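You operate a simulated robot arm through the tools that you are given. There is no shell and no other tool. Be economical: measure what you need, move in short steps, check, and stop when the job is done.

The job below is to be done with a simulated robot arm. You get a single attempt, and the scene is never put back.

Task
Take the blue clamp and leave it on the small green board.
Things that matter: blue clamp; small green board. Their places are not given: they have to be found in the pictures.

Only the result counts: the job must be done as asked and must still hold three seconds after the hand-in. Knocking over, shifting, dropping, spilling or breaking anything else fails it.

Robot
A 6-joint arm with a two-finger parallel gripper, fixed in place. Base frame: the origin is at the foot of the arm, x ahead of it, y to its left, z up; the work surface is at about z = 0. Readings come in mm, degrees, newtons and seconds.
With the tool pointing down near the work surface it reaches from about 180 to 460 mm from the base axis. Its first joint turns from -70.0 to 70.0 degrees. Payload 1.9 kg.
The TCP is the grasp point between the finger pads, 23 mm short of the fingertips. In the tool frame z runs along the fingers and y along their closing line. Largest opening 94 mm; finger width 38, thickness 10; the body of the gripper, 54 by 96 mm, starts 39 mm behind the TCP.
Orientation is told as [roll, pitch, yaw] about the base's x, y, z axes, in that order, counted from this pose: with the fingers straight down and closing along the base's y, the tool's x points along the base's -x, its y along +y and its z along -z.

Tools
- The arm moves only by the tool play_rows. Its argument "steps" is a list of rows, each an object of numbers (a shift or turn left out is 0, a gripper value left out holds the last): "dx", "dy", "dz": the shift along the tool's x, y, z in units of 30 mm (1.0 is 30 mm); "rx", "ry", "rz": the turn, a rotation vector about the tool's x, y, z in units of 6 degrees (1.0 is 6 degrees); "gripper": the gripper command, from -1 (shut) to 1 (fully open), values between in proportion. In form: [{"dx": .., "dy": .., "dz": .., "rx": .., "ry": .., "rz": .., "gripper": ..}, ...]. A call has 1 to 10 rows; each row shifts and turns the commanded pose from where the row before left it, along the tool's axes as they then stand. A call with a number of a shift or a turn outside -1 to 1 is refused whole. A row lasts 0.2 s, in which the tool goes at most 50 mm and 8.6 degrees; a call with a longer step from one row to the next is refused whole, and so is a gripper value outside its range. A pose out of reach is approached as far as the arm can. The call stops where the force on the tool passes 40 N (or 10 N more than at its start, if that is more) or the arm is blocked; 0.2 s more then pass. Each finger travels about 108 mm/s and halts on what it meets, pressing with about 28 N; the grip force reading is that of the motor and also rises with nothing between the fingers. The clock runs only during rows and for 0.2 s after the last one: add rows that do not move to give the fingers time. It gives the time, the measured TCP pose, the force on the tool (base axes), the opening and the grip force at its end, in the units of the frame above (readings bear some noise), and new pictures: "views" is both (left out), scene, wrist or none.
- Cameras (640 x 400 px; columns grow to the right, rows downward): "scene" is fixed at [43.1, 301.3, 414.1]; the picture's right is [-0.79, -0.62, 0.00], its down [-0.35, 0.44, -0.83] and it looks along [0.51, -0.65, -0.56] (base axes); focal length 268 px, centre (320, 200). "wrist" rides on the gripper at [-39, 0, -44] in the tool frame; the picture's right is [0.00, -1.00, 0.00], its down [0.97, 0.00, -0.24] and it looks along [0.24, 0.00, 0.97] (tool axes); focal length 218 px, centre (320, 200).
- pixel_to_xyz(camera, pixels): for up to 12 pixels [column, row] of the newest picture of that camera ("zoom" is the newest enlarged one), the place [x, y, z] in the base frame of the surface seen there, good to about 2 mm, but the place of the scene camera against the robot may be out by one fixed shift of up to 25 mm in any direction. No time passes.
- inspect(camera, box): a new picture of the part [left, top, right, bottom] of that camera's present view, enlarged. No time passes.
- hand_in(): hands the job in; it is judged then, once.

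Work in short steps. Measure before you move; look again where a grasp or a placing could have gone wrong, and mend it. You have 60 turns and 120 pictures in all, those below and enlarged ones among them. Open the gripper and draw the arm clear of the work before you hand the job in, unless the task says otherwise; then end with one line.

The tools are called after "Request:" as name(argument=value, ...) on one line, values as JSON. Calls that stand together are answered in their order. play_rows: Moves the arm, as the interface text tells. Its arguments: {"type":"object","properties":{"steps":{"type":"array"},"views":{"type":"string","enum":["both","scene","wrist","none"]}},"required":["steps"]} The other tools are called the same way: pixel_to_xyz (camera, pixels) gives the place of the surface under pixels of a picture; inspect (camera, box) takes an enlarged picture of a part of a camera's view; hand_in () hands the job in.

At the start:

```text
time_s: 0.0
ee_pos: [254.3, -18.5, 208.8]
tool_rot: [0.1, 0.0, 0.0]
force: [0.4, -0.1, 0.2]
opening: 94.0
grasp_force: 0.1
```

scene: 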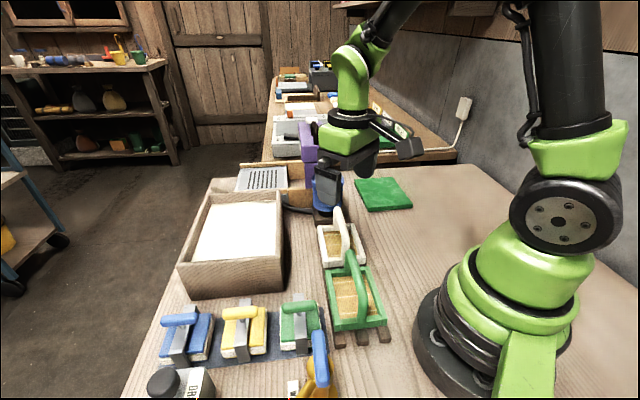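
wrist: 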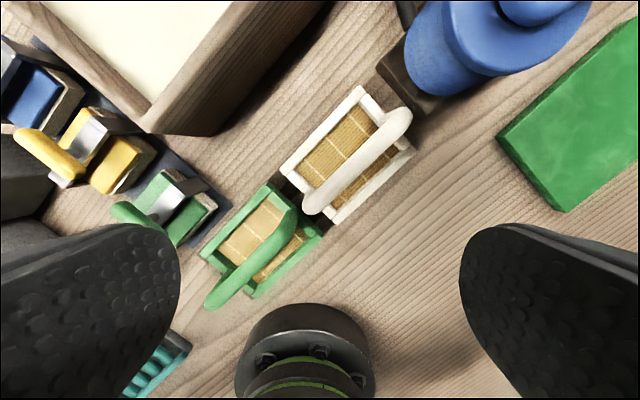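

The scene shows a row of small blue/yellow/green items near (190,335), a blue thing at (325,190) and a green board at (383,193). I enlarge these to identify the clamp.

Request:
inspect(camera="scene", box=[140, 280, 400, 400])

Request:
inspect(camera="scene", box=[230, 110, 430, 240])

Request:
inspect(camera="wrist", box=[0, 0, 260, 260])

```text
2.46 times, centred on (270, 340) of scene
```

zoom: 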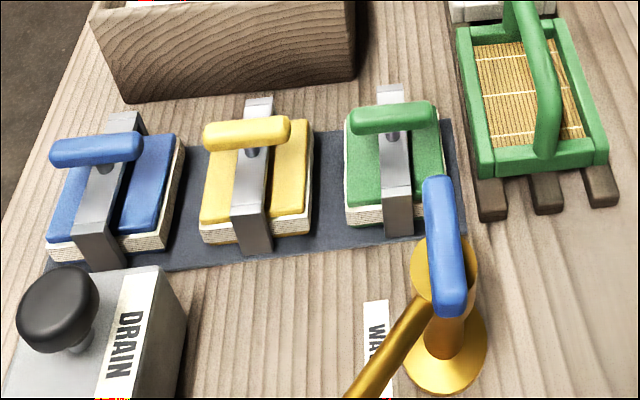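

```text
3.08 times, centred on (330, 175) of scene
```

zoom: 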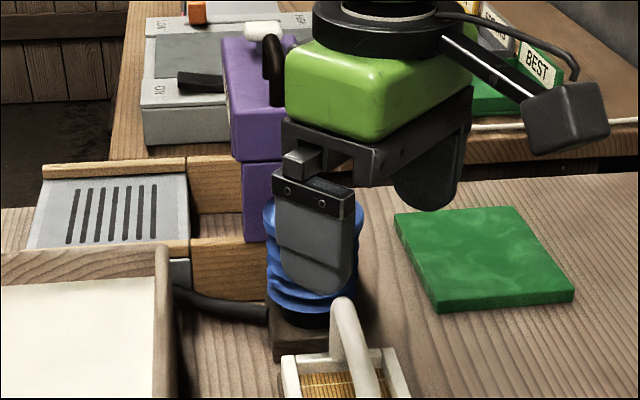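

```text
1.54 times, centred on (130, 130) of wrist
```

zoom: 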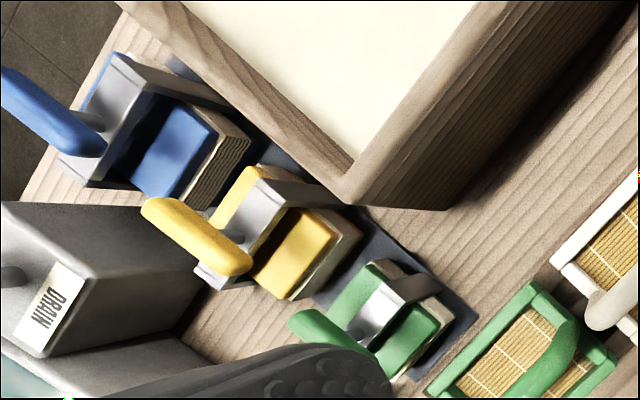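

The blue clamp is the metal-strapped block with a blue T-handle at scene (185,335); the board is at scene (383,193). I measure both with both cameras to also get the scene offset.

Request:
pixel_to_xyz(camera="scene", pixels=[[164, 320], [194, 316], [180, 318], [173, 343], [203, 340], [196, 310], [182, 360], [355, 181], [396, 178], [412, 205], [369, 211], [240, 314]])

Request:
pixel_to_xyz(camera="zoom", pixels=[[10, 80], [92, 145], [50, 112], [105, 75], [180, 160], [75, 172], [215, 100], [160, 205], [240, 140], [155, 208], [240, 262], [128, 65]])

Request:
pixel_to_xyz(camera="wrist", pixels=[[500, 137], [566, 208], [600, 120], [620, 40], [635, 25], [637, 165]])

```text
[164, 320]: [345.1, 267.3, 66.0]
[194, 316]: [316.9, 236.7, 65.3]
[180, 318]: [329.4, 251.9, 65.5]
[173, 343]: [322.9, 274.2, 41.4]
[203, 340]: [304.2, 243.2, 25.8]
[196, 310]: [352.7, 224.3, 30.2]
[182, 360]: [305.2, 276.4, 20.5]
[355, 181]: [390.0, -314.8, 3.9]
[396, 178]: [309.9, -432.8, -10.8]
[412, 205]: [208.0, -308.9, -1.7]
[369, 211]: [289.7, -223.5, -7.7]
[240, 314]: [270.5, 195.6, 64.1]
```

```text
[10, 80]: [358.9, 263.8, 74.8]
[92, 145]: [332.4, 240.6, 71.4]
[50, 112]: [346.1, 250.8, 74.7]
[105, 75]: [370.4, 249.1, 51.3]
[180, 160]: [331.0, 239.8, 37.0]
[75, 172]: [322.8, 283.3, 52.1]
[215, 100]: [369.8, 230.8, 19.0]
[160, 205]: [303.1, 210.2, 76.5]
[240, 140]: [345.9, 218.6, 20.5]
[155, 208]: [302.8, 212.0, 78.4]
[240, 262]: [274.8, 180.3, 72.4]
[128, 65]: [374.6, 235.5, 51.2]
```

```text
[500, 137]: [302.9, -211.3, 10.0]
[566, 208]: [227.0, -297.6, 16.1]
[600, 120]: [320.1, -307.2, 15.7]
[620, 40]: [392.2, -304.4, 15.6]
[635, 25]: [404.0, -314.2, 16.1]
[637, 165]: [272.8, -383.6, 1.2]
```

Wrist fixes: handle centre about (346,252,73), direction ~40°, block top ~37–51; board top z~16, centre about (314,-312). Next I check the heights of neighbours (tray wall, DRAIN box) and board edges.

Request:
pixel_to_xyz(camera="zoom", pixels=[[350, 190], [240, 70], [180, 10], [110, 215], [10, 215], [60, 330], [10, 270], [150, 330], [195, 220]])

Request:
pixel_to_xyz(camera="scene", pixels=[[164, 383], [205, 375], [180, 263], [280, 260], [283, 205], [358, 183], [393, 180], [409, 203], [370, 207], [383, 193], [395, 182], [345, 190]])

```text
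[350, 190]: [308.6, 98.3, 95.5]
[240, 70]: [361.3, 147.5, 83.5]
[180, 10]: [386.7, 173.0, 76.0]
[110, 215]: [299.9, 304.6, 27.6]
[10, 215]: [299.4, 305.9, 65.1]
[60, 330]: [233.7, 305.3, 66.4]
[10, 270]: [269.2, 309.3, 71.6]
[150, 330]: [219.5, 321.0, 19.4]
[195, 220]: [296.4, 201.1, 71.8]
```

```text
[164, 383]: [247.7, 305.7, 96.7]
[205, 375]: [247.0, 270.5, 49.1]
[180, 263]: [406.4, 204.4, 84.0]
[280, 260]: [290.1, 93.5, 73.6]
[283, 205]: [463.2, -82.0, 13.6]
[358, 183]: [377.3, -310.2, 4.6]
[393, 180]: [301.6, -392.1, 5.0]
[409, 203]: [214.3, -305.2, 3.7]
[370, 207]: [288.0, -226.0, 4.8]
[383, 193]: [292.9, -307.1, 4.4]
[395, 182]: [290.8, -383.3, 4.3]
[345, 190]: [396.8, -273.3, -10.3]
```

Clearances: tray wall ~95 high, drain knob ~108 high; both far enough from the handle. I turn the tool to yaw 40° first, opening unchanged.

Request:
play_rows(steps=[{"rz": -0.952}, {"rz": -0.952}, {"rz": -0.952}, {"rz": -0.952}, {"rz": -0.952}, {"rz": -0.952}, {"rz": -0.952}], views="none")

Request:
play_rows(steps=[{"dx": -0.81, "dy": 0.49, "dz": 0.06}, {"dx": -0.81, "dy": 0.49, "dz": 0.06}, {"dx": -0.81, "dy": 0.49, "dz": 0.06}, {"dx": -0.81, "dy": 0.49, "dz": 0.06}, {"dx": -0.81, "dy": 0.49, "dz": 0.06}, {"dx": -0.81, "dy": 0.49, "dz": 0.06}, {"dx": -0.81, "dy": 0.49, "dz": 0.06}, {"dx": -0.81, "dy": 0.49, "dz": 0.06}, {"dx": -0.81, "dy": 0.49, "dz": 0.06}, {"dx": -0.81, "dy": 0.49, "dz": 0.06}])

```text
time_s: 1.6
ee_pos: [254.7, -19.0, 208.5]
tool_rot: [0.0, 0.0, 40.1]
force: [-0.5, 0.2, 0.0]
opening: 94.0
grasp_force: 0.0
```

```text
time_s: 3.8
ee_pos: [347.5, 248.8, 190.3]
tool_rot: [0.0, 0.1, 40.0]
force: [-0.2, -0.1, 0.4]
opening: 94.3
grasp_force: 0.1
```

scene: 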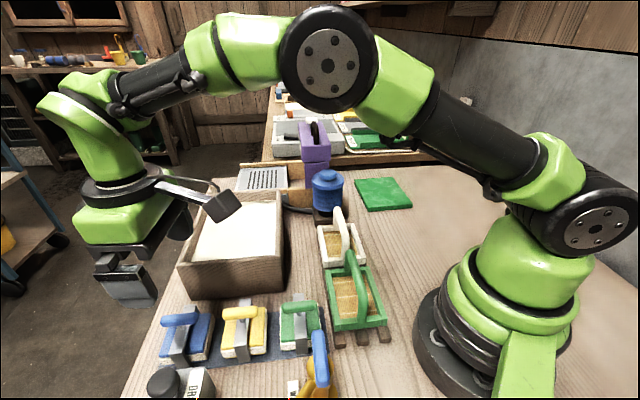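
wrist: 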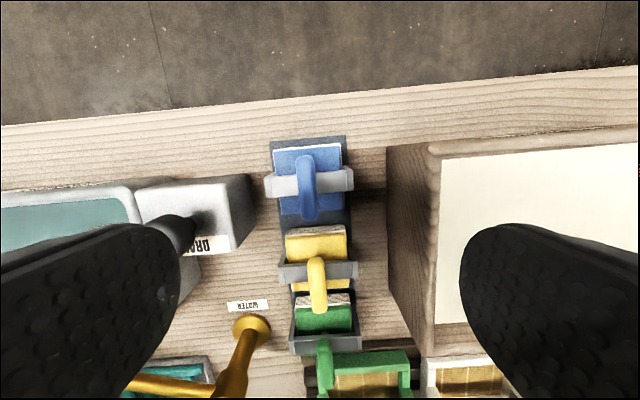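

The blue handle is at wrist (306,187), nearly vertical in the picture, so yaw is about right. I measure it in close-up.

Request:
inspect(camera="wrist", box=[250, 130, 378, 240])

Request:
pixel_to_xyz(camera="wrist", pixels=[[304, 160], [306, 187], [309, 214], [280, 187], [340, 178], [298, 187], [315, 187], [300, 152], [330, 150], [235, 205], [400, 180], [326, 205]])

```text
3.64 times, centred on (314, 185) of wrist
```

zoom: 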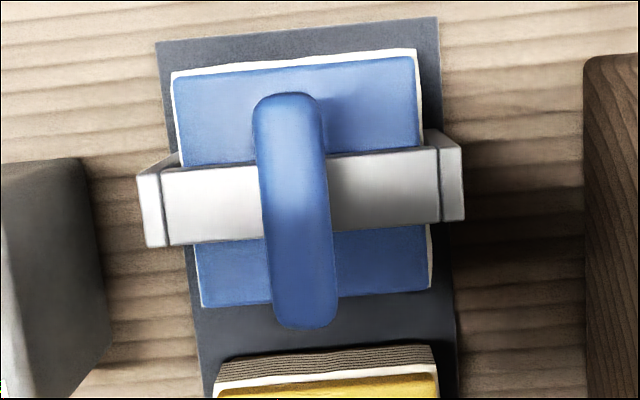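

```text
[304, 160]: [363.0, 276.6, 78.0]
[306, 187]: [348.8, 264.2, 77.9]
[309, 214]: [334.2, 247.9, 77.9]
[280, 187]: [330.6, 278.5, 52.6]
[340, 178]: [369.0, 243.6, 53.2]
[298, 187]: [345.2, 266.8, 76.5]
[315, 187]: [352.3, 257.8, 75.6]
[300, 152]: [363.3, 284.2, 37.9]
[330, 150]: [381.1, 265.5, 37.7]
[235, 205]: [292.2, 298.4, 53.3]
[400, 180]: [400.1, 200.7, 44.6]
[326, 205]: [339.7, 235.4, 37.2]
```

Handle centre ≈ (349,263), top z≈78, direction 45°, strap top z≈53. I turn to yaw 45°, centre over it, narrow the fingers to ~50 mm and descend to z≈110.

Request:
play_rows(steps=[{"rz": -0.83, "gripper": 0.06}, {"dx": -0.37, "dy": 0.3}, {"dz": 0.67}, {"dz": 0.67}, {"dz": 0.67}, {"dz": 0.67}, {}])

```text
time_s: 5.4
ee_pos: [347.2, 264.2, 108.7]
tool_rot: [0.0, -0.1, 45.1]
force: [0.3, -0.2, 0.0]
opening: 50.0
grasp_force: 0.0
```

scene: 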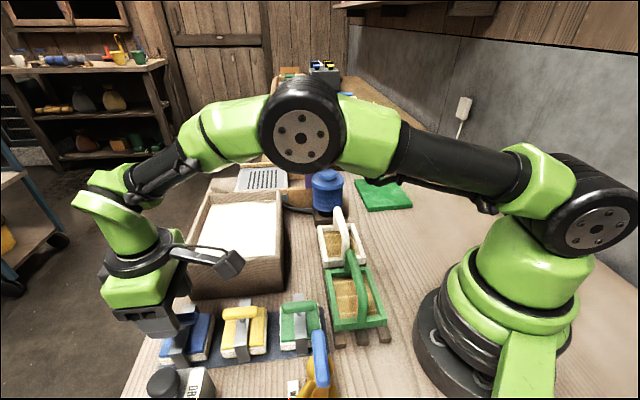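
wrist: 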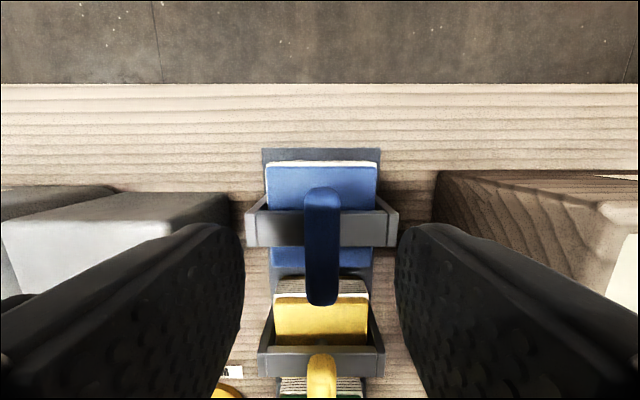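

Handle is centred at column 321 and aligned. Quick check of its ends at rows 195–300 before the last 29 mm down.

Request:
pixel_to_xyz(camera="wrist", pixels=[[321, 195], [321, 240], [321, 290], [321, 300], [270, 230], [375, 230], [304, 240], [339, 240]])

```text
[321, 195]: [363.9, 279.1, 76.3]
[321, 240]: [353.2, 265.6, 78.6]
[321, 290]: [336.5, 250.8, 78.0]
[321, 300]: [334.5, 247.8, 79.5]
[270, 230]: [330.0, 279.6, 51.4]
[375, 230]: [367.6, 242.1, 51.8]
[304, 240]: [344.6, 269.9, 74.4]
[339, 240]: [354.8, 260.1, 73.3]
```

Centre ≈ (349.5,263.5). I nudge 2 mm, descend to z≈79 and close on the handle.

Request:
play_rows(steps=[{"dx": -0.04, "dy": -0.07, "dz": 0.5}, {"dz": 0.48}, {}, {"gripper": -1}, {"gripper": -1}, {"gripper": -1}, {"gripper": -1}])

```text
time_s: 7.0
ee_pos: [349.0, 263.9, 79.9]
tool_rot: [0.0, 0.0, 45.0]
force: [0.4, -0.3, 0.8]
opening: 13.7
grasp_force: 27.9
```

scene: 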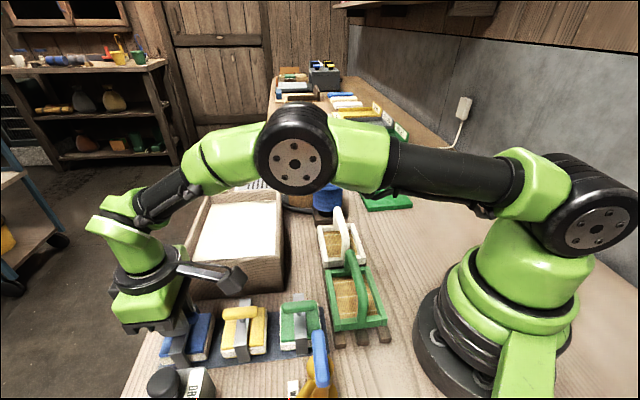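
wrist: 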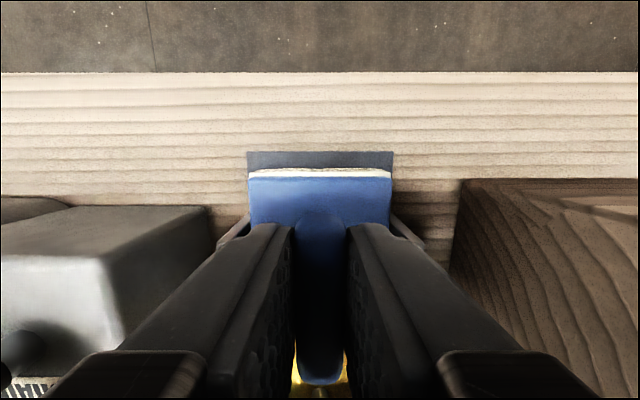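

The grip shows 13.7 mm on the handle with 28 N. I lift slowly at first, then look at what came up.

Request:
play_rows(steps=[{"dz": -0.3}, {"dz": -0.5}, {"dz": -0.8}, {"dz": -0.8}, {"dz": -0.8}, {}])

```text
time_s: 8.4
ee_pos: [349.4, 262.7, 175.9]
tool_rot: [-0.1, 0.0, 45.0]
force: [-0.4, -0.3, -1.7]
opening: 13.4
grasp_force: 28.1
```

scene: 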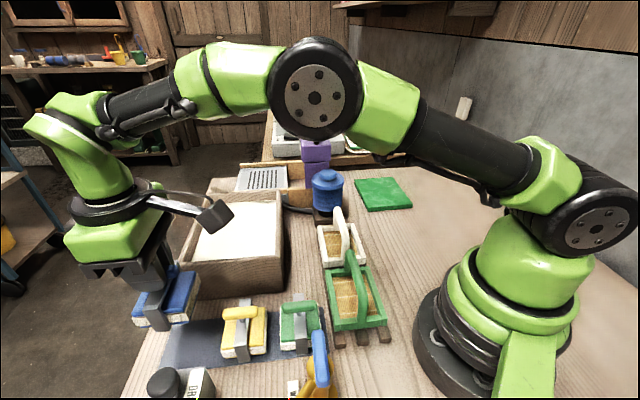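
wrist: 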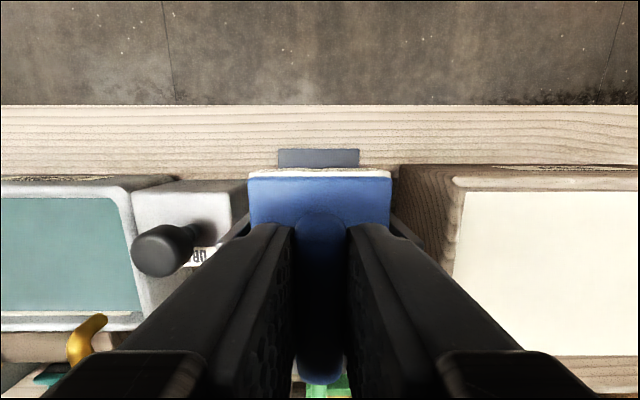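

The whole clamp is in hand, its underside near z≈100. Before traversing I check obstacle heights (jar at (327,177), purple box (315,140), handles).

Request:
pixel_to_xyz(camera="scene", pixels=[[327, 177], [315, 142], [338, 210], [350, 255], [318, 335], [170, 322], [383, 193], [196, 300], [155, 327], [376, 209], [359, 184], [408, 204]])

```text
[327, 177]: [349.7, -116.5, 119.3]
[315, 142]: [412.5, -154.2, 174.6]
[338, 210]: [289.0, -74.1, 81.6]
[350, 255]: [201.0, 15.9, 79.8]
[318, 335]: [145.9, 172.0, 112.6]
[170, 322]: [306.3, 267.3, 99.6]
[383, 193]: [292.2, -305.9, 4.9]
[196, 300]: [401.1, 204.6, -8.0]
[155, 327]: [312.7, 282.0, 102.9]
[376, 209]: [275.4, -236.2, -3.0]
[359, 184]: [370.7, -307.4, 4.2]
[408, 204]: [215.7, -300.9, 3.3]
```

Highest obstacle in the path is the jar at ~130 (purple box ~185, farther out). I raise to z≈260 and pull the arm in to a radius of ~310.

Request:
play_rows(steps=[{"dz": -0.7}, {"dz": -0.7}, {"dz": -0.7, "dx": 0.4}, {"dz": -0.7, "dx": 0.6}, {"dx": 0.8}, {"dx": 0.8}, {"dx": 0.8}, {"dx": 0.8}, {}], views="scene")

```text
time_s: 10.4
ee_pos: [260.9, 174.9, 259.9]
tool_rot: [-0.1, 0.0, 45.0]
force: [-0.6, 0.2, -0.6]
opening: 13.5
grasp_force: 28.2
```

scene: 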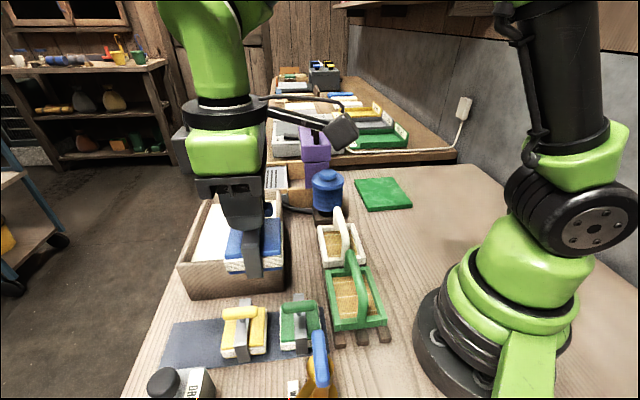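

The clamp is held steadily at radius ~314. I sweep clockwise in an arc, turning the tool along with it.

Request:
play_rows(steps=[{"dy": -0.96, "rz": 1}, {"dy": -0.96, "rz": 1}, {"dy": -0.96, "rz": 1}, {"dy": -0.96, "rz": 1}, {"dy": -0.96, "rz": 1}, {"dy": -0.96, "rz": 1}, {"dy": -0.96, "rz": 1}, {"dy": -0.96, "rz": 1}], views="scene")

Request:
play_rows(steps=[{"dy": -0.96, "rz": 1}, {"dy": -0.96, "rz": 1}, {"dy": -0.96, "rz": 1}, {"dy": -0.96, "rz": 1}, {"dy": -0.96, "rz": 1}, {"dy": -0.96, "rz": 1}, {"dy": -0.96, "rz": 1}, {}])

```text
time_s: 12.2
ee_pos: [351.1, -29.3, 261.1]
tool_rot: [0.0, 0.0, -3.0]
force: [0.1, -0.8, -1.6]
opening: 13.6
grasp_force: 28.4
```

scene: 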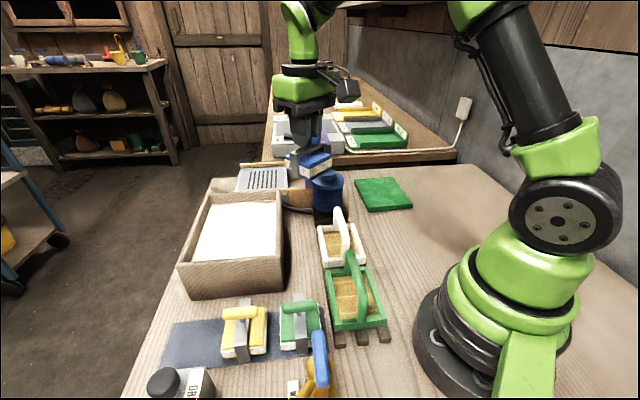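

```text
time_s: 14.0
ee_pos: [279.1, -213.8, 259.6]
tool_rot: [0.0, -0.2, -45.2]
force: [0.6, -0.2, -1.0]
opening: 13.7
grasp_force: 28.2
```

scene: 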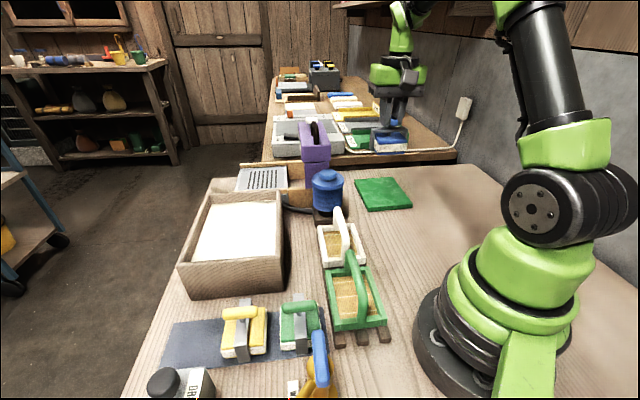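
wrist: 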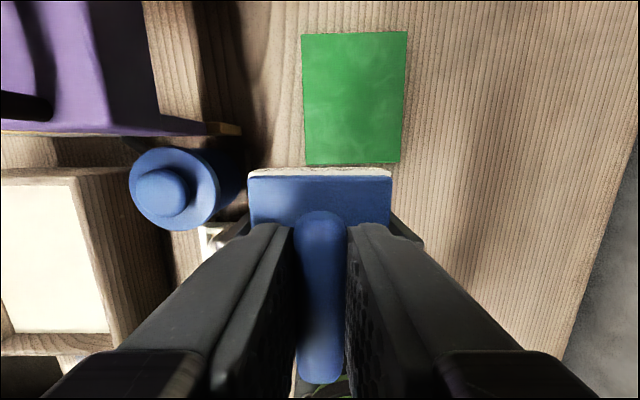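

The board is at wrist (354,98), straight ahead of the clamp. I measure its corners with this camera.

Request:
pixel_to_xyz(camera="wrist", pixels=[[304, 37], [405, 34], [308, 160], [398, 160], [354, 98]])

```text
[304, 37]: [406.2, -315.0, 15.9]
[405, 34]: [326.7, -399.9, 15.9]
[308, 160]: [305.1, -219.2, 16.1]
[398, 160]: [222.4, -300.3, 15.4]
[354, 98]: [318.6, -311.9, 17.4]
```

Board centre ≈ (315,-309), top z≈16, about 116×139 mm. I move over (310,-304) at height, and measure the mat where the clamp stood to know its bottom offset.

Request:
play_rows(steps=[{"dx": -0.7, "dy": -0.35}, {"dx": -0.7, "dy": -0.35}, {"dx": -0.7, "dy": -0.35}, {"dx": -0.75, "dy": -0.34}, {"dz": 0.8}, {"dz": 0.8}, {"dz": 0.8}, {"dz": 0.8}, {}])

Request:
pixel_to_xyz(camera="scene", pixels=[[195, 340], [190, 350], [210, 360], [330, 365], [383, 193], [170, 340]])

```text
time_s: 16.0
ee_pos: [312.1, -304.0, 164.1]
tool_rot: [0.0, -0.1, -45.0]
force: [-0.5, -0.3, -0.8]
opening: 13.4
grasp_force: 28.3
```

scene: 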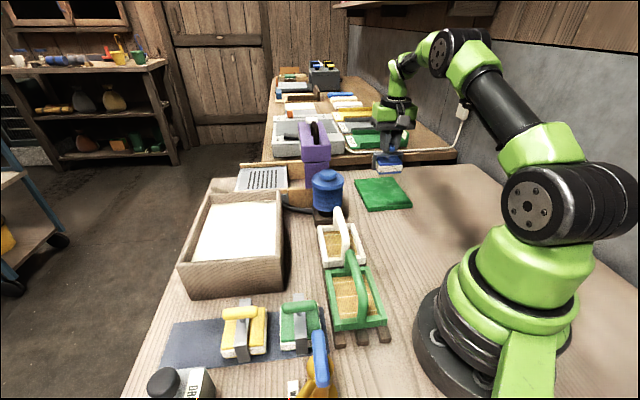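
wrist: 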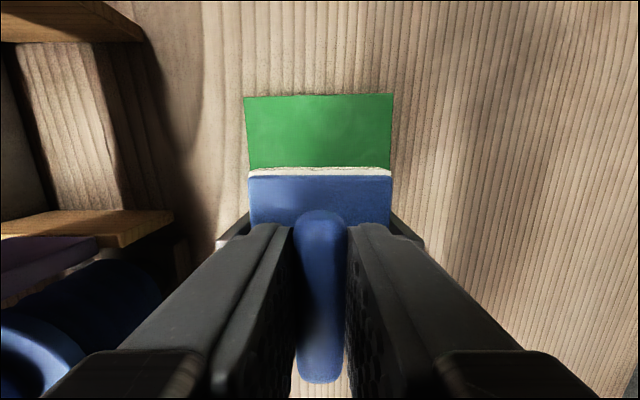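

```text
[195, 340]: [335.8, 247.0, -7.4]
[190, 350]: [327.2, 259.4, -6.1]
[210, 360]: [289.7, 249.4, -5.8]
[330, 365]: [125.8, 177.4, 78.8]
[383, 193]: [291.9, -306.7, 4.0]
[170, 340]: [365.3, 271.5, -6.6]
```

Board top is ~11 mm above the mat, so contact should occur at TCP z≈91. I descend to ≈95, then in small steps to touch.

Request:
play_rows(steps=[{"dz": 0.7}, {"dz": 0.7}, {"dz": 0.6}, {"dz": 0.3}, {}], views="both")

Request:
play_rows(steps=[{"dz": 0.05}, {"dz": 0.04}, {}], views="none")

```text
time_s: 17.2
ee_pos: [312.5, -305.8, 95.6]
tool_rot: [0.0, 0.0, -45.0]
force: [-0.5, 0.0, -1.6]
opening: 13.5
grasp_force: 28.1
```

scene: 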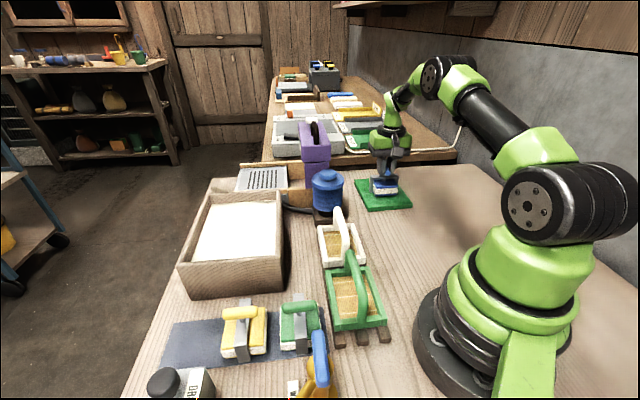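
wrist: 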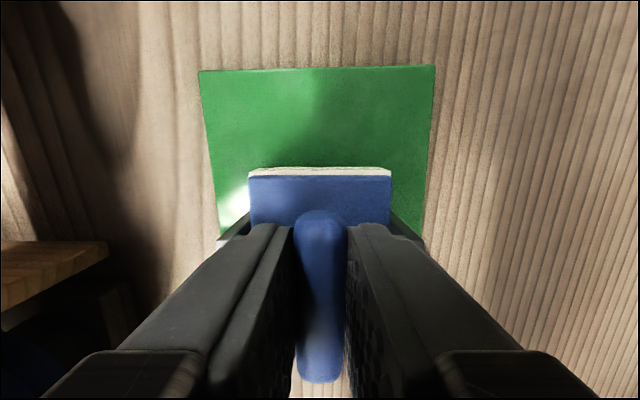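

```text
time_s: 18.0
ee_pos: [310.7, -304.5, 93.5]
tool_rot: [0.1, 0.0, -45.0]
force: [1.1, 0.0, -1.6]
opening: 13.5
grasp_force: 27.9
```

The clamp sits well within the board in both views, and no contact force yet at z 93.5. I continue down in ~1 mm steps.

Request:
play_rows(steps=[{"dz": 0.03}, {"dz": 0.03}, {}], views="none")

Request:
inspect(camera="scene", box=[340, 150, 430, 220])

```text
time_s: 18.8
ee_pos: [311.4, -304.0, 91.1]
tool_rot: [0.1, -0.1, -45.0]
force: [-0.3, 0.0, -0.8]
opening: 13.2
grasp_force: 28.0
```

```text
5.71 times, centred on (385, 185) of scene
```

zoom: 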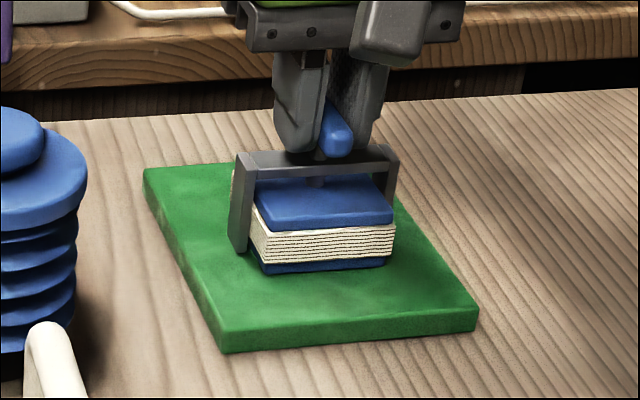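

The zoom shows the clamp practically on the board, well inside its edges, but force is still ~0. I step further until force rises.

Request:
play_rows(steps=[{"dz": 0.03}, {}], views="none")

Request:
play_rows(steps=[{"dz": 0.03}, {}], views="none")

```text
time_s: 19.4
ee_pos: [311.0, -304.0, 90.7]
tool_rot: [0.1, 0.1, -45.0]
force: [-1.1, 0.5, 0.4]
opening: 13.5
grasp_force: 27.8
```

```text
time_s: 20.0
ee_pos: [312.2, -304.3, 90.4]
tool_rot: [0.1, -0.1, -45.0]
force: [-5.6, 3.3, 18.3]
opening: 13.8
grasp_force: 27.9
```

Contact: 18 N upward at z 90.4. I ease back by ~0.7 mm and open the fingers moderately.

Request:
play_rows(steps=[{"dz": -0.025}, {}, {"gripper": -0.4}, {"gripper": 0.0}, {"gripper": 0.0}, {}])

```text
time_s: 21.4
ee_pos: [311.4, -304.8, 91.1]
tool_rot: [-0.1, 0.0, -45.0]
force: [0.6, -0.2, -0.3]
opening: 47.2
grasp_force: 0.1
```

scene: 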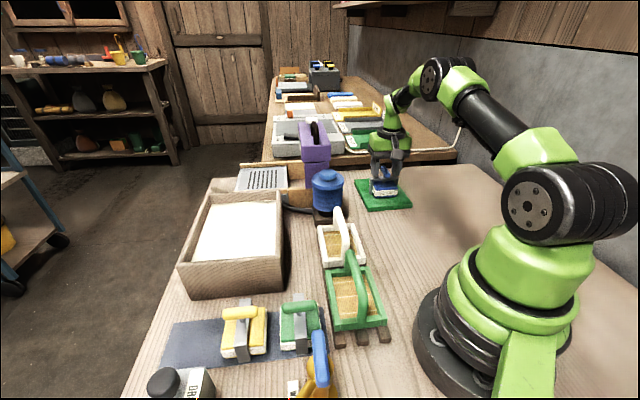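
wrist: 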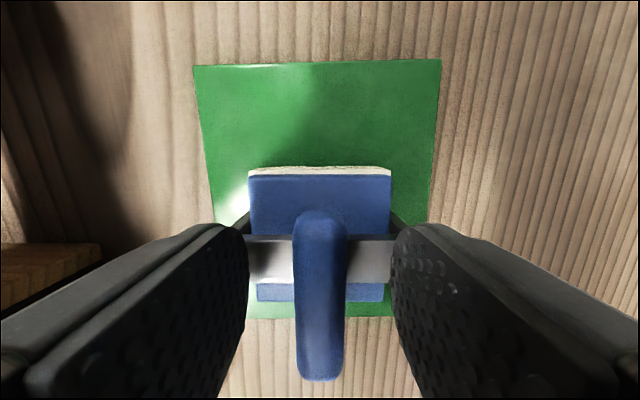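

Fingers are free and the block lies within the board (near edge at row 318). I raise straight up and draw back toward the base.

Request:
play_rows(steps=[{"dz": -0.5}, {"dz": -0.9}, {"dz": -0.9}, {"dz": -0.9}, {"dz": -0.9}, {"dx": 0.8}, {"dx": 0.8}, {"dx": 0.8}, {"dx": 0.8}, {}])

Request:
inspect(camera="scene", box=[320, 130, 450, 220])

```text
time_s: 23.6
ee_pos: [243.7, -235.1, 213.2]
tool_rot: [0.1, -0.1, -45.1]
force: [-0.3, -0.1, -0.7]
opening: 46.8
grasp_force: 0.1
```

scene: 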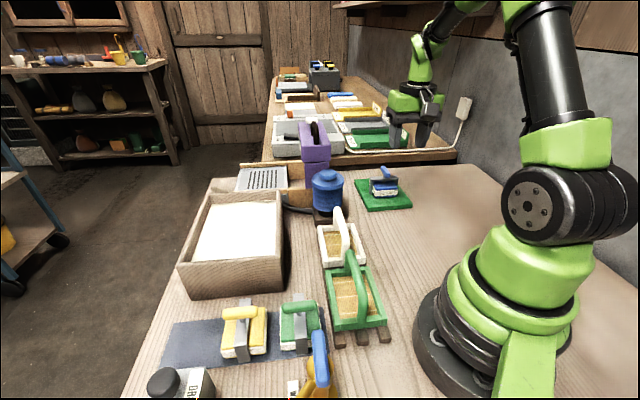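
wrist: 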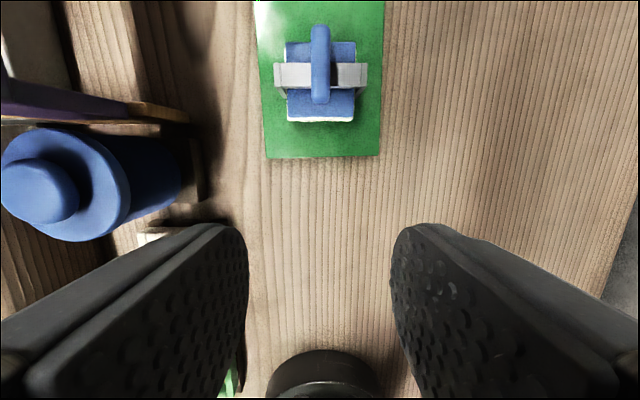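

```text
4.44 times, centred on (385, 175) of scene
```

zoom: 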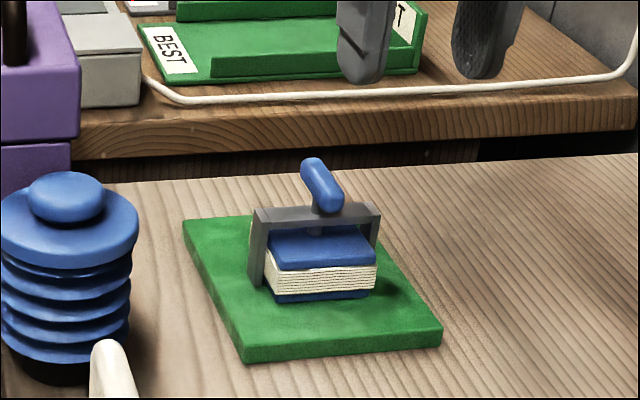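

The clamp stands upright in the board's middle, the gripper is open and clear, and nothing else moved, so I hand in.

Request:
hand_in()

```text
The job is handed in.
```

The blue clamp is standing on the small green board, released, with the arm drawn clear and nothing else visibly disturbed.
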